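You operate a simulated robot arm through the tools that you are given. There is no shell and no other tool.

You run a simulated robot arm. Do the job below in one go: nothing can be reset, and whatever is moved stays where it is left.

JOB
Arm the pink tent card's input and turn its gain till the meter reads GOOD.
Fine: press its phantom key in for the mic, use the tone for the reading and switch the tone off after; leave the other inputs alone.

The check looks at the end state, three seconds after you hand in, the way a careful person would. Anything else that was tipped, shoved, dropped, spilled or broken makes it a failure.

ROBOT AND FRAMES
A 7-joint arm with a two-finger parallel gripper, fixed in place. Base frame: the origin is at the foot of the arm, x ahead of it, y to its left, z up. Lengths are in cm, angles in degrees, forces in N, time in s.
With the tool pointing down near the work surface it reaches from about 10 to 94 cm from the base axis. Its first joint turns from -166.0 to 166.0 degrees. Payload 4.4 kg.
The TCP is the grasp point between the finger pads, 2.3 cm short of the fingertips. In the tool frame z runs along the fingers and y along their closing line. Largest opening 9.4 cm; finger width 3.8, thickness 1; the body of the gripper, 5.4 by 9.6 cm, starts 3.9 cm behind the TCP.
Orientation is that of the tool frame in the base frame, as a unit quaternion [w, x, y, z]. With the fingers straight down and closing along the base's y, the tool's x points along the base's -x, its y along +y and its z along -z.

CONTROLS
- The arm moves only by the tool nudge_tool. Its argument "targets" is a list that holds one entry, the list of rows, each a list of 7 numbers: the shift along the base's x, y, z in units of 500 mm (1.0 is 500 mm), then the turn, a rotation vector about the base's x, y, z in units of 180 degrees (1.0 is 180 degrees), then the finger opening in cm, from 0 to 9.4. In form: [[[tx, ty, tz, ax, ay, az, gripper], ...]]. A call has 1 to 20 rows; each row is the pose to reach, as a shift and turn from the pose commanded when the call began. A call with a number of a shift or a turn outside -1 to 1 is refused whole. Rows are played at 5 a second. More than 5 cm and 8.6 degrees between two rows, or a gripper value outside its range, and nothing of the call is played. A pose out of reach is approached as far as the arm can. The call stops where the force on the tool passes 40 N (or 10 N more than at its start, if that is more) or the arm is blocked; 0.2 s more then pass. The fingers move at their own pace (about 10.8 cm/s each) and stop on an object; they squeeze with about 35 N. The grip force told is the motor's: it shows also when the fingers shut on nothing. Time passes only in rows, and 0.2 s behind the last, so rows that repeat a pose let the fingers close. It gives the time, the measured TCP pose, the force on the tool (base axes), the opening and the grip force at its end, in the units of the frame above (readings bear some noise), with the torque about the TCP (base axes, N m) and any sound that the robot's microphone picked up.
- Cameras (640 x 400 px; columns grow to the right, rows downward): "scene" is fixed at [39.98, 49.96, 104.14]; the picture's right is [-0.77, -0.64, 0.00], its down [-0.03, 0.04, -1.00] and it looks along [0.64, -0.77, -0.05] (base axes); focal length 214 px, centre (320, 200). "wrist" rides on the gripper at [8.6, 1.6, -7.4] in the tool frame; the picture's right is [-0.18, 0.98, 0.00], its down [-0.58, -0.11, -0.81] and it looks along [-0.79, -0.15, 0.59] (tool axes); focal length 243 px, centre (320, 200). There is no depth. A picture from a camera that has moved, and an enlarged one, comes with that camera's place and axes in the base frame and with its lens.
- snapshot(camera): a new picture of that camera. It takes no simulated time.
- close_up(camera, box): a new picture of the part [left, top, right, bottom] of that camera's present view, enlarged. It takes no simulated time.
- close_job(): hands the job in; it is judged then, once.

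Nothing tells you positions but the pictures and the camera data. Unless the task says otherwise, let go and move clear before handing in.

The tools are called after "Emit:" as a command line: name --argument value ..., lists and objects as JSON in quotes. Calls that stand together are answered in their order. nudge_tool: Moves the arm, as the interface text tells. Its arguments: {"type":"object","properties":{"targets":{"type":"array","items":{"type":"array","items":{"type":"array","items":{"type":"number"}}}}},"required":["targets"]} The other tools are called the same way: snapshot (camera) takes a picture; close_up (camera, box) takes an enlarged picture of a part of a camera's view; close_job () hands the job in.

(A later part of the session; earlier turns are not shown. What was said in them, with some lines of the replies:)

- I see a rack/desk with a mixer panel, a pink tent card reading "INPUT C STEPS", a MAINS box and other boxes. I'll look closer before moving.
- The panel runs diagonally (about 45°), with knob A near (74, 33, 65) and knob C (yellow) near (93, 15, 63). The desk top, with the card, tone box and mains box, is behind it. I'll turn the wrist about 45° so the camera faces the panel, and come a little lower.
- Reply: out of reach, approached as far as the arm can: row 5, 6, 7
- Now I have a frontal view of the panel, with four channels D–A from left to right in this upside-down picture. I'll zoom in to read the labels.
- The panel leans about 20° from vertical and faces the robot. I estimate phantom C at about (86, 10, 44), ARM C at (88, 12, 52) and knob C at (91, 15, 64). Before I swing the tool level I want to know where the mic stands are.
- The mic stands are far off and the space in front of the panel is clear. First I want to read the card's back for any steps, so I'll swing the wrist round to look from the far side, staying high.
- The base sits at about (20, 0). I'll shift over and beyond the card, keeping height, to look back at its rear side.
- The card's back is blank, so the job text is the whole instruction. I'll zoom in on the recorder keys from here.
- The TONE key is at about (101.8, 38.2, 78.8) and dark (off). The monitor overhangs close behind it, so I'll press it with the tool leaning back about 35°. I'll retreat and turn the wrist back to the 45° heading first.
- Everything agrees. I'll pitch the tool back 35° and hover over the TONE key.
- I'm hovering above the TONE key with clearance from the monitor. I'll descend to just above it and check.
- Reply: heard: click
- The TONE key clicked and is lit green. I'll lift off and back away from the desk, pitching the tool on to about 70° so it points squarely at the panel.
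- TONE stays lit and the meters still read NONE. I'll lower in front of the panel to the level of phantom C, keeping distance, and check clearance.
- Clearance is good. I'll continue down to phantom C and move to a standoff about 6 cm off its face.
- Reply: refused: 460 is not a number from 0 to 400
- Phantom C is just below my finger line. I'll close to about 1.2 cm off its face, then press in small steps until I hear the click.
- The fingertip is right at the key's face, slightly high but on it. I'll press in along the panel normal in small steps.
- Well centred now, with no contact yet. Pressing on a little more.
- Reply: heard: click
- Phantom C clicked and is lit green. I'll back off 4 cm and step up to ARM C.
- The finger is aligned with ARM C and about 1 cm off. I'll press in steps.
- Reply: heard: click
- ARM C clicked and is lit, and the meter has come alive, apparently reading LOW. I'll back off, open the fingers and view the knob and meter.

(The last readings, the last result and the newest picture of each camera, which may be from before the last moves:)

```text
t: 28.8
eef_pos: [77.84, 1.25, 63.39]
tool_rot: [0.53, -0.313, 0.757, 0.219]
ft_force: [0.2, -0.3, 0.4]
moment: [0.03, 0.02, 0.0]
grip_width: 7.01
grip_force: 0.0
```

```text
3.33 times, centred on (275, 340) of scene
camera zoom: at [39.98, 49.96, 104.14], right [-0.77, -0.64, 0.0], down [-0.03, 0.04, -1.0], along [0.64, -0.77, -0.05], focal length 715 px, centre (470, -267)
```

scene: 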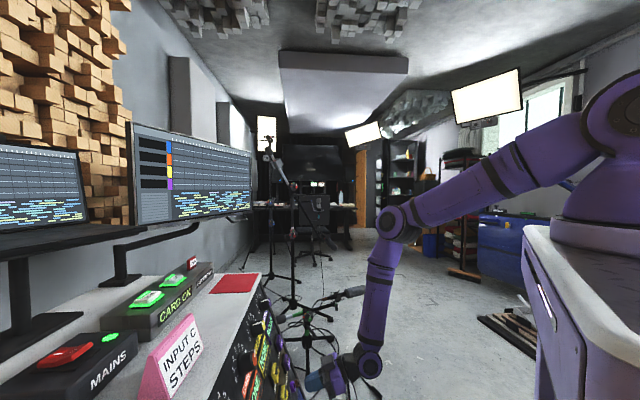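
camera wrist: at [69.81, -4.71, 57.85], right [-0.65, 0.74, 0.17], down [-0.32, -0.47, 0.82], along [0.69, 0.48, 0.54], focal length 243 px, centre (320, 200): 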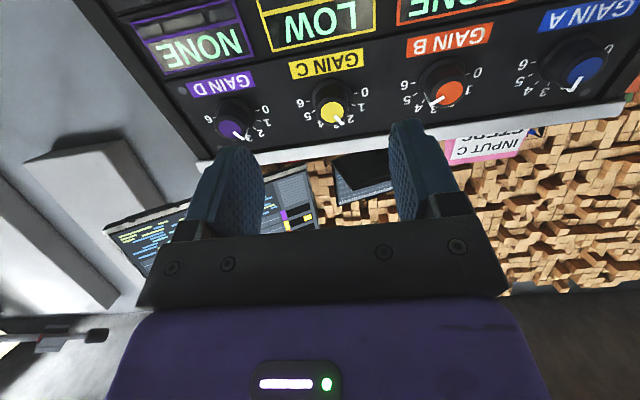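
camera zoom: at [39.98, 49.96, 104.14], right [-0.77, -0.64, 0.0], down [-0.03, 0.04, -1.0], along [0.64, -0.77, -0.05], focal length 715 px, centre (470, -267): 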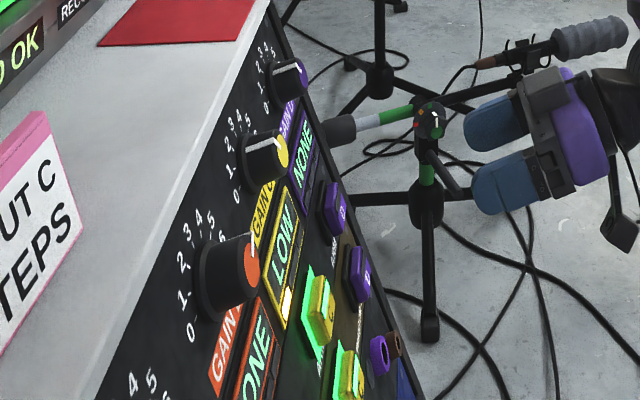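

Meter C reads LOW with the pointer at about 2.4, so it needs turning up (clockwise). Knob C's axis is near (91.3, 14.5, 64.8). I'll bring the open fingers to a standoff around it.

Emit:
nudge_tool --targets '[[[0.05, 0.049, 0.016, 0, 0, 0, 8], [0.1, 0.099, 0.032, 0, 0, 0, 8], [0.15, 0.148, 0.048, 0, 0, 0, 8], [0.201, 0.197, 0.064, 0, 0, 0, 8], [0.201, 0.197, 0.064, 0, 0, 0, 8]]]'

Emit:
snapshot --camera "wrist"

Emit:
close_up --camera "scene" --box '[220, 270, 340, 390]'

```text
t: 30.0
eef_pos: [88.13, 11.13, 66.78]
tool_rot: [0.529, -0.314, 0.757, 0.22]
ft_force: [-0.3, 0.0, 0.5]
moment: [0.0, 0.01, 0.01]
grip_width: 8.01
grip_force: 0.1
```

```text
taken
camera wrist: at [80.04, 5.16, 61.28], right [-0.65, 0.74, 0.17], down [-0.32, -0.47, 0.82], along [0.69, 0.48, 0.54], focal length 243 px, centre (320, 200)
```

wrist: 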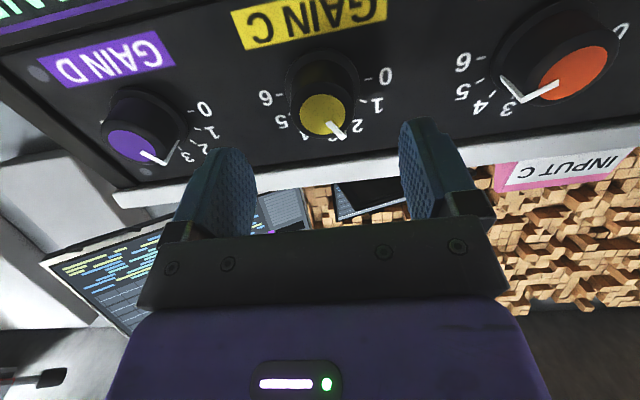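

```text
3.33 times, centred on (280, 330) of scene
camera zoom: at [39.98, 49.96, 104.14], right [-0.77, -0.64, 0.0], down [-0.03, 0.04, -1.0], along [0.64, -0.77, -0.05], focal length 715 px, centre (453, -233)
```

zoom: 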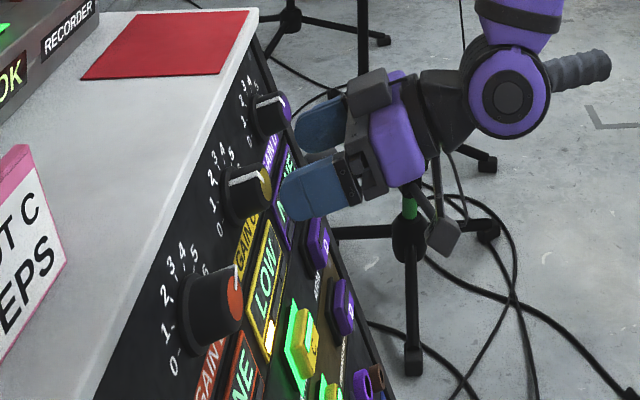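

Aligned within 2 mm. I'll advance 4.6 cm so that the open fingers straddle knob C.

Emit:
nudge_tool --targets '[[[0.02, 0.02, -0.011, 0, 0, 0, 8], [0.04, 0.04, -0.022, 0, 0, 0, 8], [0.05, 0.05, -0.027, 0, 0, 0, 8], [0.06, 0.06, -0.032, 0, 0, 0, 8], [0.06, 0.06, -0.032, 0, 0, 0, 8]]]'

Emit:
snapshot --camera "wrist"

Emit:
close_up --camera "scene" --box '[220, 270, 340, 390]'

```text
t: 31.2
eef_pos: [91.02, 14.08, 65.28]
tool_rot: [0.529, -0.314, 0.758, 0.219]
ft_force: [-1.2, 0.0, 0.1]
moment: [0.0, -0.02, 0.04]
grip_width: 7.99
grip_force: 0.1
```

```text
taken
camera wrist: at [82.92, 8.21, 59.65], right [-0.65, 0.74, 0.17], down [-0.32, -0.47, 0.82], along [0.69, 0.48, 0.54], focal length 243 px, centre (320, 200)
```

wrist: 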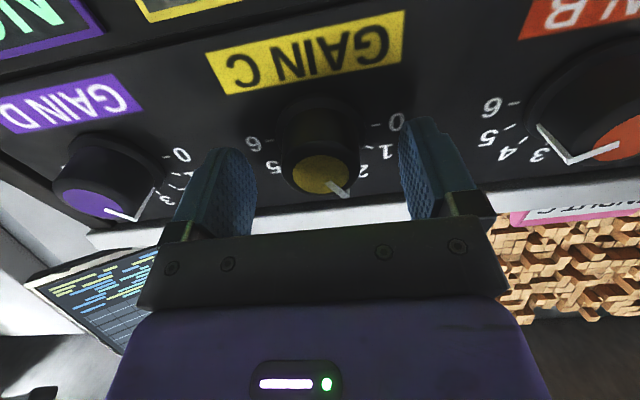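

```text
3.33 times, centred on (280, 330) of scene
camera zoom: at [39.98, 49.96, 104.14], right [-0.77, -0.64, 0.0], down [-0.03, 0.04, -1.0], along [0.64, -0.77, -0.05], focal length 715 px, centre (453, -233)
```

zoom: 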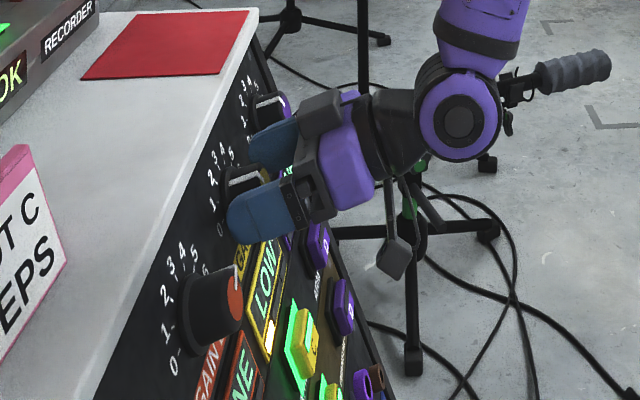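

The fingers straddle the knob with tips about 1.8 cm past its face. I'll close on it.

Emit:
nudge_tool --targets '[[[0, 0, 0, 0, 0, 0, 5.5], [0, 0, 0, 0, 0, 0, 4], [0, 0, 0, 0, 0, 0, 2], [0, 0, 0, 0, 0, 0, 2]]]'

Emit:
close_up --camera "wrist" --box '[200, 0, 440, 200]'

Emit:
close_up --camera "scene" --box '[230, 290, 310, 390]'

```text
t: 32.2
eef_pos: [90.98, 14.29, 65.22]
tool_rot: [0.529, -0.314, 0.757, 0.22]
ft_force: [-7.6, 5.5, 0.6]
moment: [0.07, -0.19, -0.3]
grip_width: 3.99
grip_force: 44.7
```

```text
2.00 times, centred on (320, 100) of wrist
camera zoom: at [82.85, 8.27, 59.65], right [-0.65, 0.74, 0.17], down [-0.32, -0.47, 0.82], along [0.69, 0.48, 0.54], focal length 485 px, centre (320, 400)
```

zoom: 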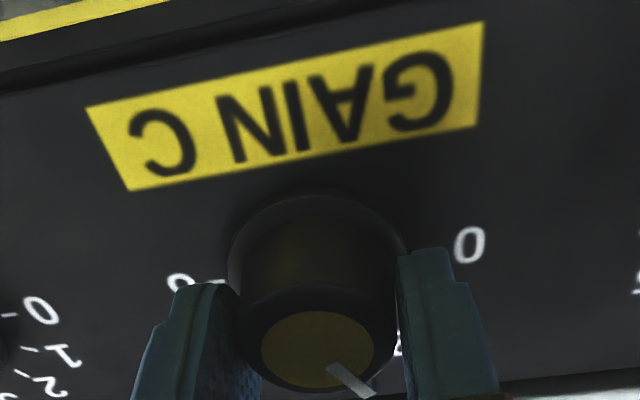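

```text
4.00 times, centred on (270, 340) of scene
camera zoom: at [39.98, 49.96, 104.14], right [-0.77, -0.64, 0.0], down [-0.03, 0.04, -1.0], along [0.64, -0.77, -0.05], focal length 858 px, centre (520, -360)
```

zoom: 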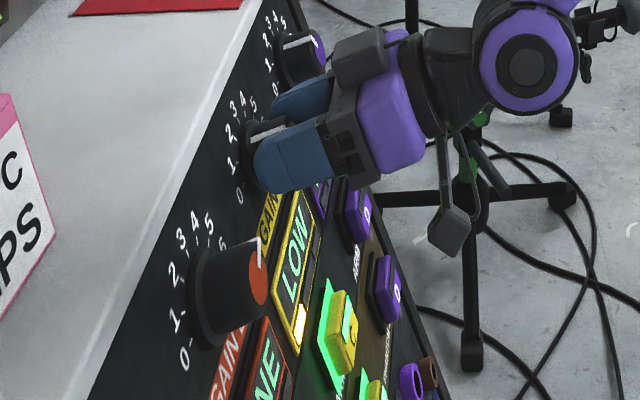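

Good grip on the knob, with a small side load that I'll relieve by 1 mm. Now I'll turn it clockwise about 24° and read the meter.

Emit:
nudge_tool --targets '[[[-0.002, 0.002, 0, 0, 0, 0, 2], [-0.002, 0.002, 0, 0.0295, 0.0295, -0.0152, 2], [-0.002, 0.002, 0, 0.059, 0.059, -0.0304, 2], [-0.002, 0.002, 0, 0.0885, 0.0885, -0.0456, 2], [-0.002, 0.002, 0, 0.0885, 0.0885, -0.0456, 2], [-0.002, 0.002, 0, 0.0885, 0.0885, -0.0456, 2]]]'

Emit:
snapshot --camera "wrist"

Emit:
close_up --camera "scene" --box '[230, 290, 310, 390]'

```text
t: 33.6
eef_pos: [91.08, 14.12, 65.12]
tool_rot: [0.473, -0.149, 0.805, 0.325]
ft_force: [22.3, -2.9, -7.3]
moment: [-0.06, 0.3, 0.5]
grip_width: 4.0
grip_force: 44.9
```

```text
taken
camera wrist: at [80.87, 10.93, 60.94], right [-0.44, 0.72, 0.53], down [-0.18, -0.66, 0.73], along [0.88, 0.23, 0.42], focal length 243 px, centre (320, 200)
```

wrist: 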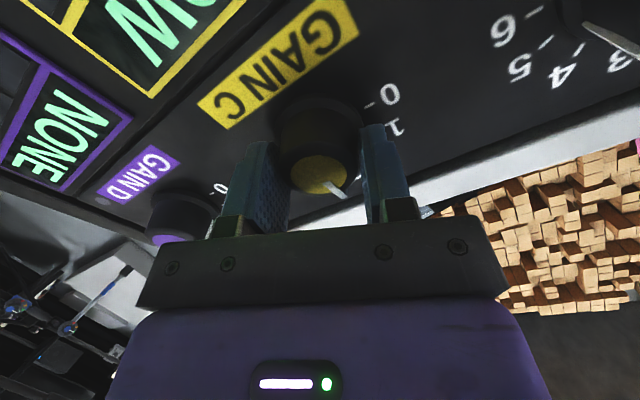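

```text
4.00 times, centred on (270, 340) of scene
camera zoom: at [39.98, 49.96, 104.14], right [-0.77, -0.64, 0.0], down [-0.03, 0.04, -1.0], along [0.64, -0.77, -0.05], focal length 858 px, centre (520, -360)
```

zoom: 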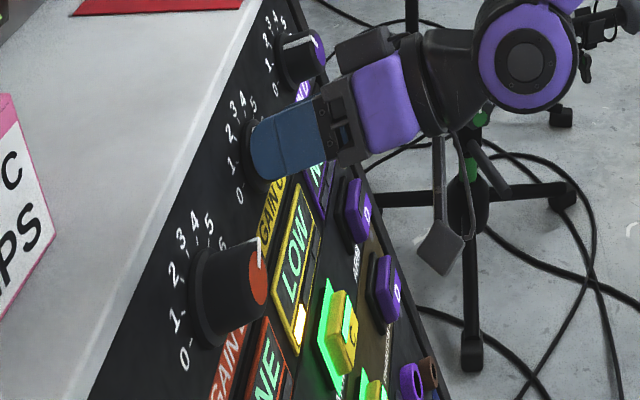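

The knob turns with the grip and the meter still reads LOW. I'll relieve the side load and turn on in smaller amounts.

Emit:
nudge_tool --targets '[[[0.0023, -0.0003, -0.0005, 0, 0, 0, 2], [0.0023, -0.0003, -0.0005, 0.0221, 0.0221, -0.0114, 2], [0.0023, -0.0003, -0.0005, 0.0442, 0.0442, -0.0228, 2], [0.0023, -0.0003, -0.0005, 0.0442, 0.0442, -0.0228, 2], [0.0023, -0.0003, -0.0005, 0.0442, 0.0442, -0.0228, 2]]]'

Emit:
close_up --camera "wrist" --box '[0, 0, 440, 275]'

Emit:
close_up --camera "scene" --box '[230, 290, 310, 390]'

```text
t: 34.8
eef_pos: [91.07, 14.19, 65.1]
tool_rot: [0.437, -0.064, 0.817, 0.372]
ft_force: [20.8, -12.1, -4.7]
moment: [0.22, -0.06, 0.52]
grip_width: 3.98
grip_force: 45.4
```

```text
1.45 times, centred on (220, 138) of wrist
camera zoom: at [80.2, 12.15, 62.04], right [-0.31, 0.66, 0.68], down [-0.13, -0.74, 0.66], along [0.94, 0.11, 0.32], focal length 353 px, centre (466, 291)
```

zoom: 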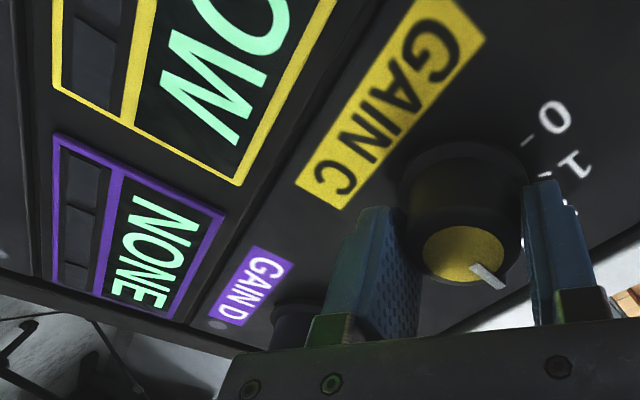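

```text
4.00 times, centred on (270, 340) of scene
camera zoom: at [39.98, 49.96, 104.14], right [-0.77, -0.64, 0.0], down [-0.03, 0.04, -1.0], along [0.64, -0.77, -0.05], focal length 858 px, centre (520, -360)
```

zoom: 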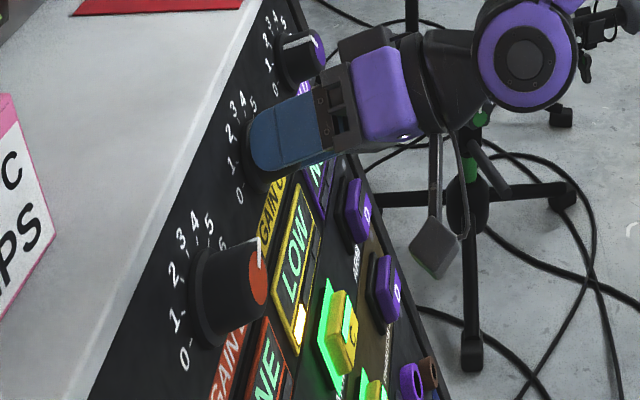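

The meter is still LOW and a side load is building up, so my grip centre is a few mm off the knob's axis. I'll open, re-measure the axis from here and regrip.

Emit:
nudge_tool --targets '[[[0, 0, 0, 0, 0, 0, 5], [0, 0, 0, 0, 0, 0, 6.5], [0, 0, 0, 0, 0, 0, 6.5]]]'

Emit:
close_up --camera "wrist" --box '[220, 60, 460, 230]'

Emit:
close_up --camera "scene" --box '[230, 290, 310, 390]'

```text
t: 35.6
eef_pos: [90.82, 14.31, 65.24]
tool_rot: [0.436, -0.065, 0.817, 0.373]
ft_force: [-0.1, -0.3, 0.9]
moment: [-0.02, -0.03, 0.0]
grip_width: 6.5
grip_force: 0.0
```

```text
2.35 times, centred on (340, 145) of wrist
camera zoom: at [80.08, 12.27, 62.07], right [-0.31, 0.66, 0.68], down [-0.13, -0.74, 0.66], along [0.94, 0.11, 0.32], focal length 571 px, centre (273, 329)
```

zoom: 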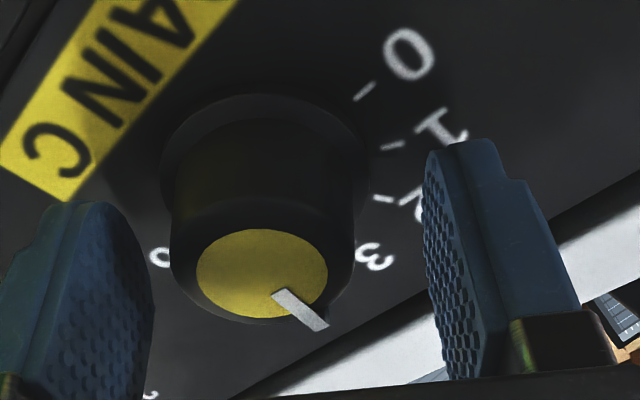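

```text
4.00 times, centred on (270, 340) of scene
camera zoom: at [39.98, 49.96, 104.14], right [-0.77, -0.64, 0.0], down [-0.03, 0.04, -1.0], along [0.64, -0.77, -0.05], focal length 858 px, centre (520, -360)
```

zoom: 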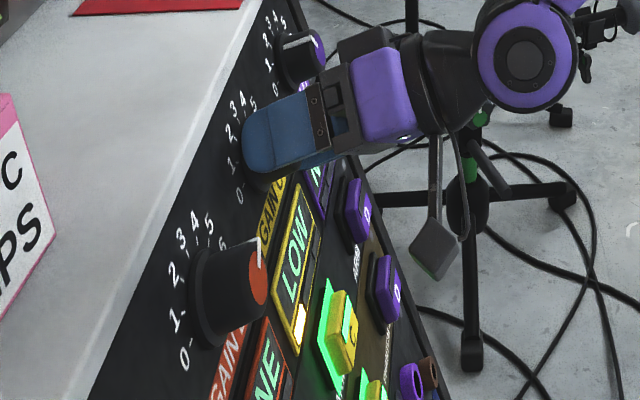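

The knob's axis is about 3 mm lower and 2 mm to the side of my grip centre, and the pointer is now at about 3.5. I'll correct, regrip and turn another 10°.

Emit:
nudge_tool --targets '[[[0.0016, -0.0049, -0.0064, 0, 0, 0, 6.5], [0.0016, -0.0049, -0.0064, 0, 0, 0, 4], [0.0016, -0.0049, -0.0064, 0, 0, 0, 2], [0.0016, -0.0049, -0.0064, 0, 0, 0, 2], [0.0016, -0.0049, -0.0064, 0, 0, 0, 2]]]'

Emit:
close_up --camera "scene" --box '[230, 290, 310, 390]'

```text
t: 36.8
eef_pos: [91.03, 14.18, 64.93]
tool_rot: [0.437, -0.065, 0.816, 0.373]
ft_force: [-9.1, 13.8, 12.3]
moment: [0.84, -0.31, 0.91]
grip_width: 3.97
grip_force: 45.2
```

```text
4.00 times, centred on (270, 340) of scene
camera zoom: at [39.98, 49.96, 104.14], right [-0.77, -0.64, 0.0], down [-0.03, 0.04, -1.0], along [0.64, -0.77, -0.05], focal length 858 px, centre (520, -360)
```

zoom: 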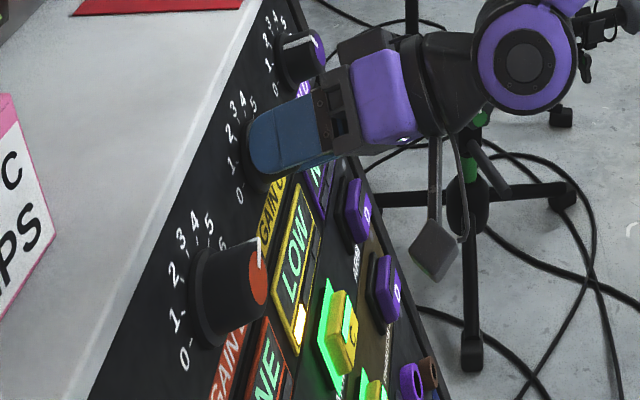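

The load is now purely along the closing line, about 20 N. I'll centre it by 2 mm and turn another 12°.

Emit:
nudge_tool --targets '[[[-0.0017, 0.0029, 0.0022, 0, 0, 0, 2], [-0.0017, 0.0029, 0.0022, 0.0147, 0.0147, -0.0076, 2], [-0.0017, 0.0029, 0.0022, 0.0295, 0.0295, -0.0152, 2], [-0.0017, 0.0029, 0.0022, 0.0442, 0.0442, -0.0228, 2], [-0.0017, 0.0029, 0.0022, 0.0442, 0.0442, -0.0228, 2]]]'

Emit:
close_up --camera "scene" --box '[230, 290, 310, 390]'

Emit:
snapshot --camera "wrist"

```text
t: 38.0
eef_pos: [91.0, 14.22, 64.95]
tool_rot: [0.395, 0.021, 0.819, 0.416]
ft_force: [-1.1, 14.2, 11.7]
moment: [0.42, 0.3, 1.34]
grip_width: 3.99
grip_force: 44.7
```

```text
4.00 times, centred on (270, 340) of scene
camera zoom: at [39.98, 49.96, 104.14], right [-0.77, -0.64, 0.0], down [-0.03, 0.04, -1.0], along [0.64, -0.77, -0.05], focal length 858 px, centre (520, -360)
```

zoom: 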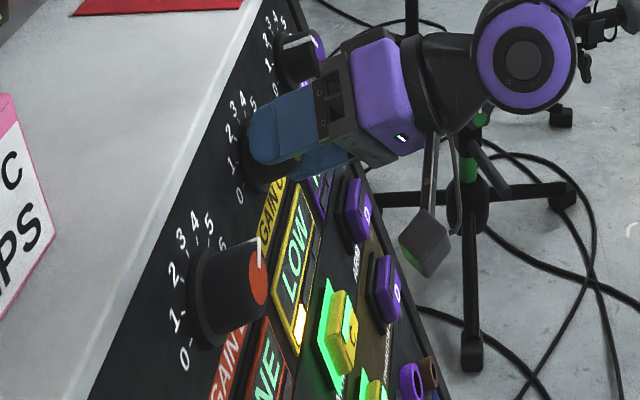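

```text
taken
camera wrist: at [79.75, 13.34, 63.24], right [-0.16, 0.57, 0.8], down [-0.1, -0.82, 0.57], along [0.98, 0.01, 0.19], focal length 243 px, centre (320, 200)
```

wrist: 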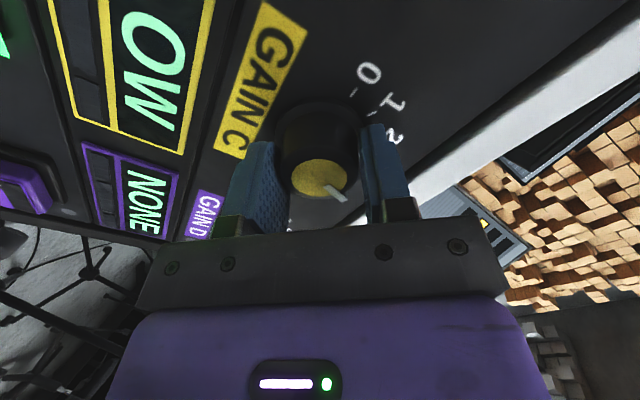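

Still LOW, with the pointer near 4 and the grip holding. I'll recentre slightly and turn another 12°.

Emit:
nudge_tool --targets '[[[-0.0009, 0.002, 0.0021, 0, 0, 0, 2], [-0.0009, 0.002, 0.0021, 0.0147, 0.0147, -0.0076, 2], [-0.0009, 0.002, 0.0021, 0.0295, 0.0295, -0.0152, 2], [-0.0009, 0.002, 0.0021, 0.0442, 0.0442, -0.0228, 2], [-0.0009, 0.002, 0.0021, 0.0442, 0.0442, -0.0228, 2]]]'

Emit:
close_up --camera "scene" --box '[230, 290, 310, 390]'

Emit:
snapshot --camera "wrist"

```text
t: 39.2
eef_pos: [91.1, 14.06, 64.95]
tool_rot: [0.349, 0.107, 0.812, 0.454]
ft_force: [11.3, 0.8, -15.1]
moment: [0.27, 0.02, 0.64]
grip_width: 4.0
grip_force: 45.1
```

```text
4.00 times, centred on (270, 340) of scene
camera zoom: at [39.98, 49.96, 104.14], right [-0.77, -0.64, 0.0], down [-0.03, 0.04, -1.0], along [0.64, -0.77, -0.05], focal length 858 px, centre (520, -360)
```

zoom: 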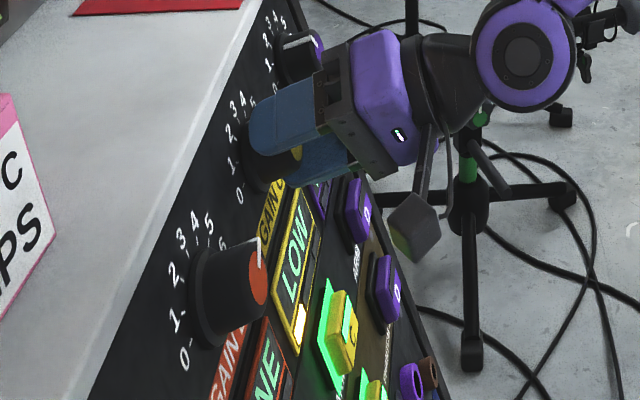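

```text
taken
camera wrist: at [79.59, 14.29, 64.81], right [0.0, 0.46, 0.89], down [-0.09, -0.88, 0.46], along [1.0, -0.08, 0.05], focal length 243 px, centre (320, 200)
```

wrist: 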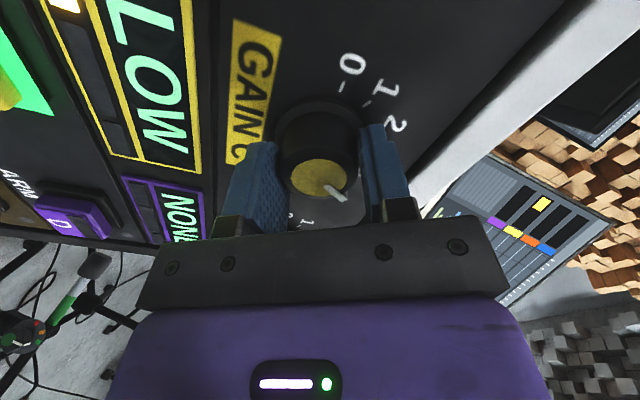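

Still LOW at about 60° of turn. I'll keep going in steps of around 10°.

Emit:
nudge_tool --targets '[[[0.0002, -0.0009, -0.0013, 0, 0, 0, 2], [0.0002, -0.0009, -0.0013, 0.0147, 0.0147, -0.0076, 2], [0.0002, -0.0009, -0.0013, 0.0295, 0.0295, -0.0152, 2], [0.0002, -0.0009, -0.0013, 0.0369, 0.0369, -0.019, 2], [0.0002, -0.0009, -0.0013, 0.0369, 0.0369, -0.019, 2]]]'

Emit:
close_up --camera "scene" --box '[230, 290, 310, 390]'

Emit:
snapshot --camera "wrist"

```text
t: 40.4
eef_pos: [90.97, 14.07, 64.91]
tool_rot: [0.308, 0.177, 0.8, 0.484]
ft_force: [-0.3, -12.6, -7.0]
moment: [0.5, -0.18, 0.73]
grip_width: 3.99
grip_force: 44.8
```

```text
4.00 times, centred on (270, 340) of scene
camera zoom: at [39.98, 49.96, 104.14], right [-0.77, -0.64, 0.0], down [-0.03, 0.04, -1.0], along [0.64, -0.77, -0.05], focal length 858 px, centre (520, -360)
```

zoom: 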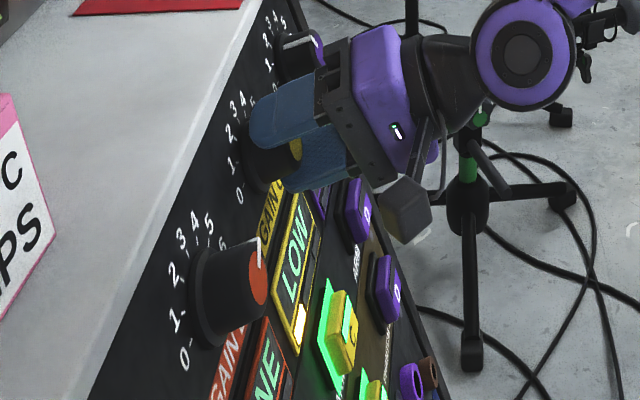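

```text
taken
camera wrist: at [79.68, 14.89, 66.17], right [0.12, 0.36, 0.93], down [-0.1, -0.92, 0.37], along [0.99, -0.14, -0.08], focal length 243 px, centre (320, 200)
```

wrist: 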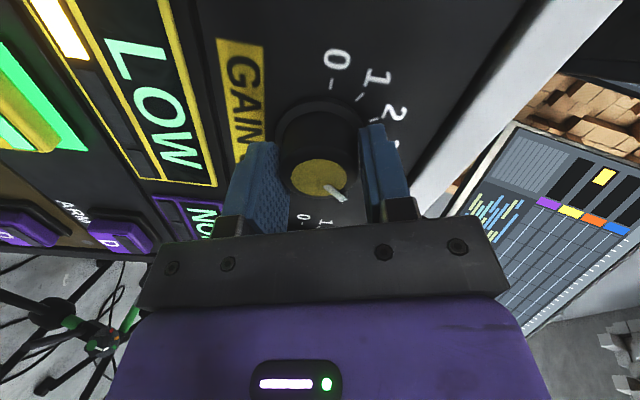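

The pointer is near 4 and the meter still LOW. Another 9°.

Emit:
nudge_tool --targets '[[[0, -0.0007, -0.0014, 0, 0, 0, 2], [0, -0.0007, -0.0014, 0.0166, 0.0166, -0.0086, 2], [0, -0.0007, -0.0014, 0.0332, 0.0332, -0.0171, 2], [0, -0.0007, -0.0014, 0.0332, 0.0332, -0.0171, 2]]]'

Emit:
close_up --camera "scene" --box '[230, 290, 310, 390]'

Emit:
close_up --camera "wrist" --box '[0, 0, 440, 240]'

```text
t: 41.4
eef_pos: [91.0, 14.05, 64.91]
tool_rot: [0.269, 0.24, 0.783, 0.506]
ft_force: [1.8, -13.3, -10.5]
moment: [0.39, -0.66, -0.46]
grip_width: 3.98
grip_force: 44.4
```

```text
4.00 times, centred on (270, 340) of scene
camera zoom: at [39.98, 49.96, 104.14], right [-0.77, -0.64, 0.0], down [-0.03, 0.04, -1.0], along [0.64, -0.77, -0.05], focal length 858 px, centre (520, -360)
```

zoom: 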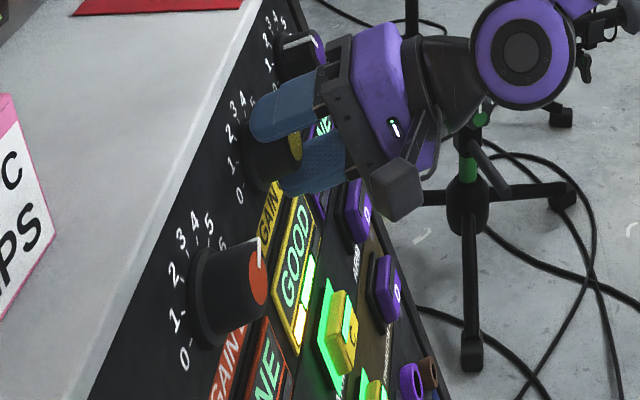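

```text
1.45 times, centred on (220, 120) of wrist
camera zoom: at [79.93, 15.31, 67.45], right [0.24, 0.25, 0.94], down [-0.12, -0.95, 0.28], along [0.96, -0.18, -0.2], focal length 353 px, centre (466, 316)
```

zoom: 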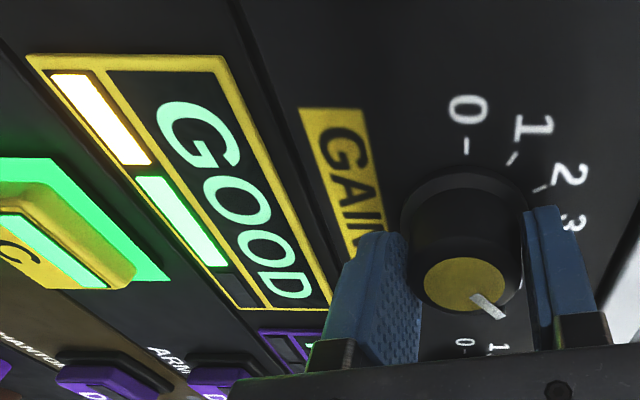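

The meter reads GOOD. I'll add about 4° so it isn't sitting on the threshold, and confirm.

Emit:
nudge_tool --targets '[[[0, -0.0004, -0.001, 0, 0, 0, 2], [0, -0.0004, -0.001, 0.0147, 0.0147, -0.0076, 2], [0, -0.0004, -0.001, 0.0147, 0.0147, -0.0076, 2]]]'

Emit:
close_up --camera "wrist" --box '[0, 0, 440, 240]'

```text
t: 42.2
eef_pos: [91.13, 14.03, 64.93]
tool_rot: [0.252, 0.267, 0.775, 0.515]
ft_force: [1.2, -12.4, -9.3]
moment: [0.58, -0.05, 1.06]
grip_width: 4.01
grip_force: 45.2
```

```text
1.45 times, centred on (220, 120) of wrist
camera zoom: at [80.09, 15.43, 68.0], right [0.29, 0.2, 0.94], down [-0.13, -0.96, 0.24], along [0.95, -0.19, -0.25], focal length 353 px, centre (466, 316)
```

zoom: 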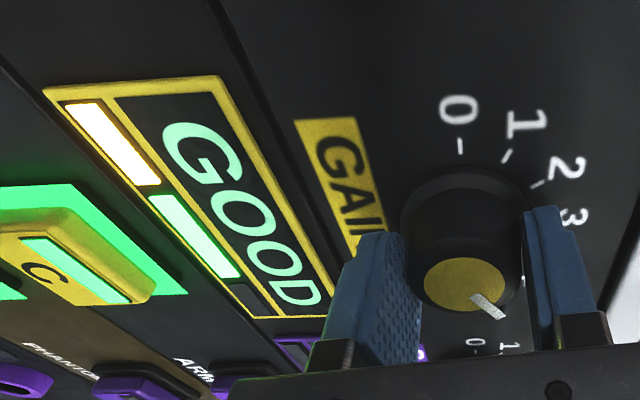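

Still GOOD with margin. I'll open the fingers and back straight out.

Emit:
nudge_tool --targets '[[[0, 0, 0, 0, 0, 0, 4.5], [0, 0, 0, 0, 0, 0, 6], [0, 0, 0, 0, 0, 0, 6]]]'

Emit:
close_up --camera "wrist" --box '[0, 0, 440, 240]'

```text
t: 43.0
eef_pos: [91.0, 14.15, 65.02]
tool_rot: [0.252, 0.266, 0.775, 0.515]
ft_force: [-0.4, -0.3, -0.3]
moment: [0.01, 0.0, 0.03]
grip_width: 5.98
grip_force: 0.1
```

```text
1.45 times, centred on (220, 120) of wrist
camera zoom: at [80.06, 15.48, 68.03], right [0.28, 0.2, 0.94], down [-0.13, -0.96, 0.24], along [0.95, -0.19, -0.25], focal length 353 px, centre (466, 316)
```

zoom: 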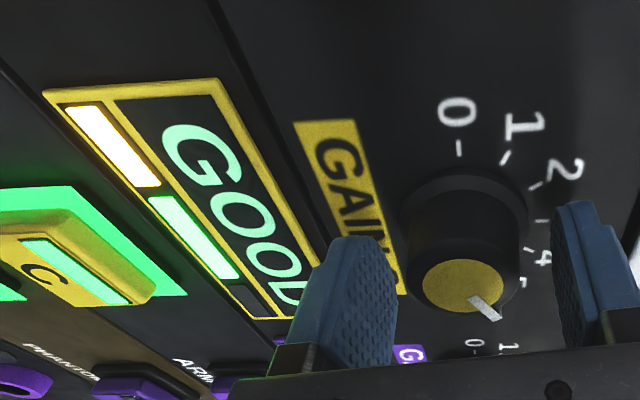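

Released, and it still reads GOOD. I'll back straight out and unwind the wrist.

Emit:
nudge_tool --targets '[[[-0.053, -0.053, 0.027, 0, 0, 0, 6], [-0.106, -0.106, 0.055, 0, 0, 0, 6], [-0.159, -0.159, 0.082, -0.0306, -0.0306, 0.0158, 6], [-0.2125, -0.2125, 0.109, -0.0612, -0.0612, 0.0315, 4], [-0.2125, -0.2125, 0.109, -0.0919, -0.0919, 0.0473, 2], [-0.2125, -0.2125, 0.109, -0.1225, -0.1225, 0.0631, 0], [-0.2125, -0.2125, 0.109, -0.1531, -0.1531, 0.0789, 0], [-0.2125, -0.2125, 0.109, -0.1837, -0.1837, 0.0946, 0], [-0.2125, -0.2125, 0.109, -0.2143, -0.2143, 0.1104, 0], [-0.2125, -0.2125, 0.109, -0.245, -0.245, 0.1262, 0], [-0.2125, -0.2125, 0.109, -0.2756, -0.2756, 0.1419, 0], [-0.2125, -0.2125, 0.109, -0.3062, -0.3062, 0.1577, 0], [-0.2125, -0.2125, 0.109, -0.3062, -0.3062, 0.1577, 0]]]'

Emit:
snapshot --camera "wrist"

Emit:
close_up --camera "scene" --box '[200, 260, 320, 400]'

```text
t: 45.8
eef_pos: [80.36, 3.59, 70.45]
tool_rot: [0.53, -0.314, 0.757, 0.218]
ft_force: [0.1, 0.2, 0.6]
moment: [0.0, -0.02, 0.01]
grip_width: 0.02
grip_force: 35.1
```

```text
taken
camera wrist: at [72.25, -2.48, 64.84], right [-0.65, 0.74, 0.17], down [-0.32, -0.47, 0.82], along [0.69, 0.48, 0.54], focal length 243 px, centre (320, 200)
```

wrist: 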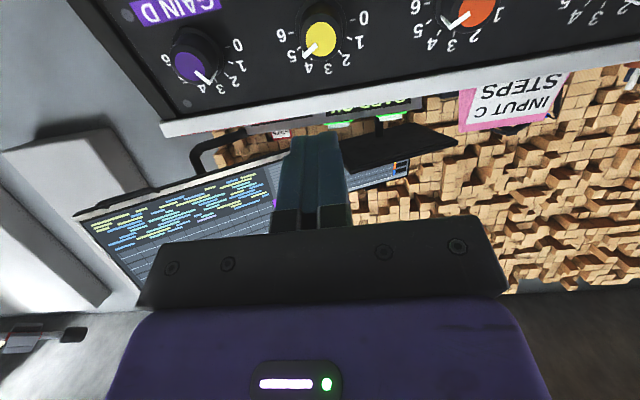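

```text
2.86 times, centred on (260, 330) of scene
camera zoom: at [39.98, 49.96, 104.14], right [-0.77, -0.64, 0.0], down [-0.03, 0.04, -1.0], along [0.64, -0.77, -0.05], focal length 613 px, centre (491, -171)
```

zoom: 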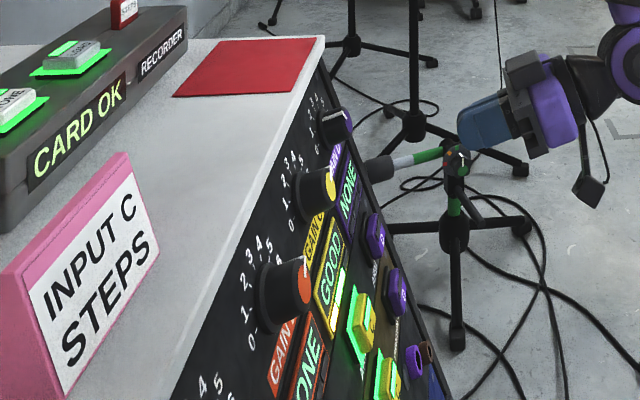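

GOOD holds, the other knobs are untouched, and phantom and ARM C are lit. I'll go back up and over the desk to the TONE key by the same path.

Emit:
nudge_tool --targets '[[[-0.028, -0.025, 0.082, 0, 0, 0, 0], [-0.056, -0.051, 0.163, 0, 0, 0, 0], [-0.083, -0.076, 0.245, 0, 0, 0, 0], [-0.111, -0.101, 0.327, 0, 0, 0, 0], [-0.139, -0.127, 0.408, 0, 0, 0, 0], [-0.167, -0.152, 0.49, 0, 0, 0, 0], [-0.117, -0.081, 0.5, -0.0137, 0.0137, 0, 0], [-0.067, -0.011, 0.5, -0.0275, 0.0275, 0, 0], [-0.017, 0.06, 0.5, -0.0412, 0.0412, 0, 0], [0.033, 0.131, 0.5, -0.055, 0.055, 0, 0], [0.083, 0.201, 0.5, -0.0687, 0.0687, 0, 0], [0.133, 0.272, 0.5, -0.0825, 0.0825, 0, 0], [0.182, 0.343, 0.5, -0.0962, 0.0962, 0, 0], [0.232, 0.413, 0.5, -0.11, 0.11, 0, 0], [0.282, 0.484, 0.5, -0.1237, 0.1237, 0, 0], [0.332, 0.555, 0.5, -0.1375, 0.1375, 0, 0], [0.382, 0.625, 0.46, -0.1375, 0.1375, 0, 0], [0.432, 0.696, 0.42, -0.1375, 0.1375, 0, 0], [0.432, 0.696, 0.42, -0.1375, 0.1375, 0, 0]]]'

Emit:
snapshot --camera "wrist"

Emit:
snapshot --camera "scene"

```text
t: 49.8
eef_pos: [101.79, 38.36, 91.4]
tool_rot: [0.278, -0.365, 0.881, 0.115]
ft_force: [-0.1, -0.2, 0.2]
moment: [-0.02, -0.01, -0.01]
grip_width: 0.02
grip_force: 34.9
```

```text
taken
camera wrist: at [92.81, 31.35, 92.56], right [-0.59, 0.8, 0.11], down [0.09, -0.07, 0.99], along [0.8, 0.6, -0.03], focal length 243 px, centre (320, 200)
```

wrist: 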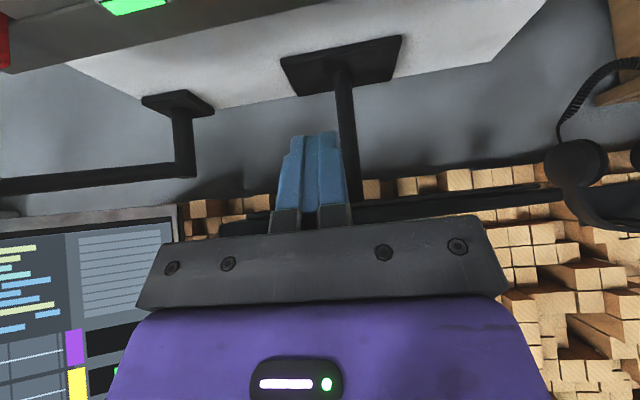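

```text
taken
```

scene: 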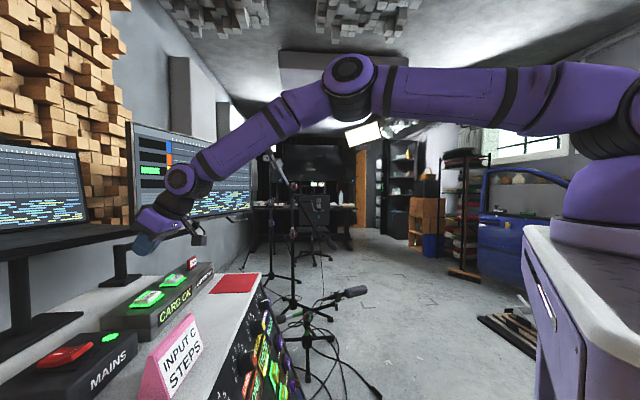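

I'm over TONE again. I'll check that the meter is still GOOD, then press down gently.

Emit:
close_up --camera "scene" --box '[220, 280, 320, 400]'

Emit:
nudge_tool --targets '[[[0.003, 0.001, -0.06, 0, 0, 0, 0], [0.003, 0.001, -0.12, 0, 0, 0, 0], [0.003, 0.001, -0.165, 0, 0, 0, 0], [0.003, 0.001, -0.172, 0, 0, 0, 0], [0.003, 0.001, -0.177, 0, 0, 0, 0], [0.003, 0.001, -0.177, 0, 0, 0, 0]]]'

Emit:
snapshot --camera "wrist"

```text
3.33 times, centred on (270, 340) of scene
camera zoom: at [39.98, 49.96, 104.14], right [-0.77, -0.64, 0.0], down [-0.03, 0.04, -1.0], along [0.64, -0.77, -0.05], focal length 715 px, centre (487, -267)
```

zoom: 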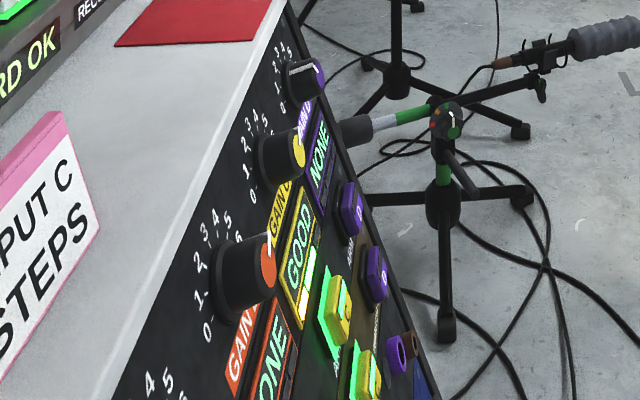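

```text
t: 51.2
eef_pos: [102.19, 38.3, 82.6]
tool_rot: [0.277, -0.367, 0.881, 0.116]
ft_force: [-0.3, 0.1, 1.8]
moment: [-0.01, 0.03, -0.01]
grip_width: 0.03
grip_force: 35.1
heard: click
```

```text
taken
camera wrist: at [93.02, 31.37, 83.74], right [-0.59, 0.8, 0.11], down [0.09, -0.07, 0.99], along [0.8, 0.59, -0.03], focal length 243 px, centre (320, 200)
```

wrist: 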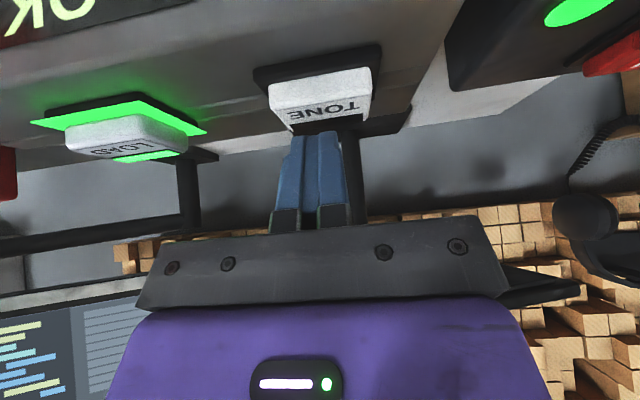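

TONE clicked and its light is out. I'll lift off, retreat well clear and check the end state.

Emit:
nudge_tool --targets '[[[0, 0, 0.08, 0, 0, 0, 0], [0, 0, 0.16, 0, 0, 0, 0], [-0.05, -0.0707, 0.2, 0, 0, 0, 0], [-0.1, -0.1413, 0.24, 0, 0, 0, 0], [-0.15, -0.212, 0.28, 0, 0, 0, 0], [-0.2, -0.2827, 0.32, 0, 0, 0, 0], [-0.25, -0.3533, 0.36, 0, 0, 0, 0], [-0.3, -0.424, 0.4, 0, 0, 0, 0], [-0.35, -0.4947, 0.4, 0, 0, 0, 0], [-0.4, -0.5653, 0.4, 0, 0, 0, 0], [-0.45, -0.636, 0.4, 0, 0, 0, 0], [-0.5, -0.7067, 0.4, 0, 0, 0, 0], [-0.5, -0.7067, 0.4, 0, 0, 0, 0]]]'

Emit:
snapshot --camera "scene"

Emit:
close_up --camera "scene" --box '[100, 250, 310, 400]'

Emit:
close_up --camera "scene" --box '[220, 290, 310, 400]'

Emit:
snapshot --camera "wrist"

```text
t: 54.0
eef_pos: [77.05, 2.92, 102.71]
tool_rot: [0.277, -0.366, 0.881, 0.116]
ft_force: [0.5, 0.8, -0.9]
moment: [-0.01, 0.02, -0.01]
grip_width: 0.0
grip_force: 35.1
```

```text
taken
```

scene: 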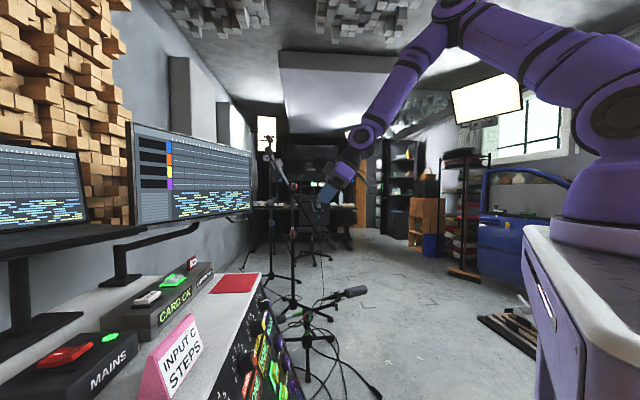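

```text
2.67 times, centred on (205, 325) of scene
camera zoom: at [39.98, 49.96, 104.14], right [-0.77, -0.64, 0.0], down [-0.03, 0.04, -1.0], along [0.64, -0.77, -0.05], focal length 572 px, centre (627, -133)
```

zoom: 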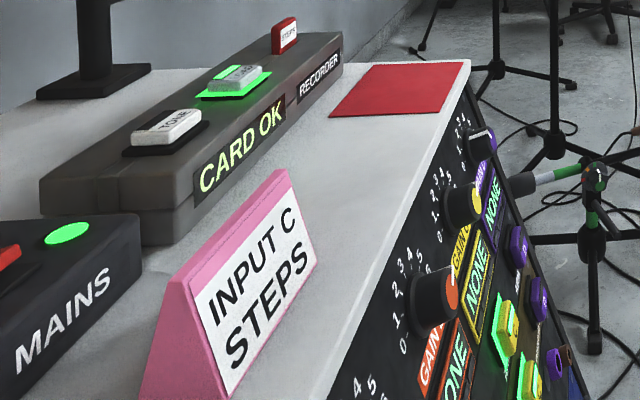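

```text
3.64 times, centred on (265, 345) of scene
camera zoom: at [39.98, 49.96, 104.14], right [-0.77, -0.64, 0.0], down [-0.03, 0.04, -1.0], along [0.64, -0.77, -0.05], focal length 780 px, centre (520, -327)
```

zoom: 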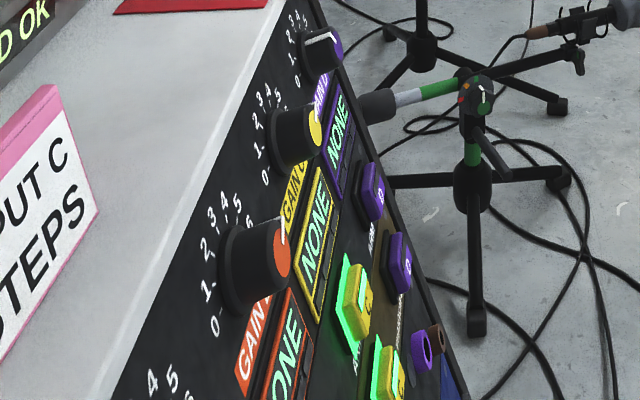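

```text
taken
camera wrist: at [67.89, -3.98, 103.77], right [-0.59, 0.8, 0.1], down [0.09, -0.07, 0.99], along [0.8, 0.59, -0.03], focal length 243 px, centre (320, 200)
```

wrist: 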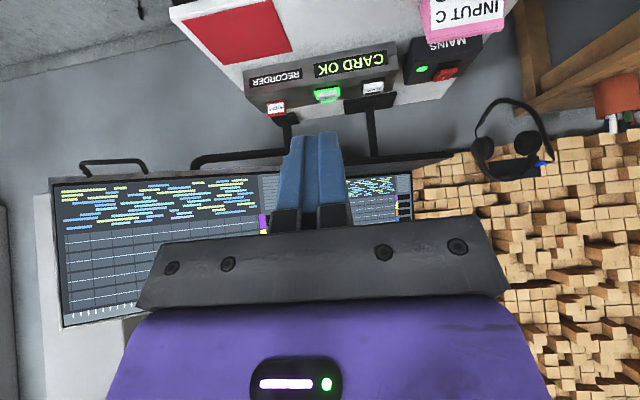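

TONE is off, so meter C reads NONE again with no signal, as expected. Phantom C and ARM C are lit, gain C sits where the tone read GOOD, the other inputs are as they were and nothing has been disturbed. The arm is clear, so I'm handing in.

Emit:
close_job

```text
The job is handed in.
```

I armed input C, the pink tent card's input, and turned its gain up until the meter read GOOD, then handed the job in. I don't have the check's verdict.

- **Phantom and arm:** both keys for input C clicked in and stayed lit.
- **Gain:** with the tone on, the meter went from LOW to GOOD, and it still read GOOD after I let go of the knob. I turned it about 4° past the point where it changed, so it isn't right on the edge.
- **Tone:** it is switched off again. Meter C now reads NONE because there is no signal.
- **Input C's jack:** it looks empty, so the mic may not be plugged in. The job didn't ask for that, so I left it.
- **Everything else:** I didn't touch the other inputs, and the last pictures show nothing knocked or moved. The arm is clear of the desk and panel.
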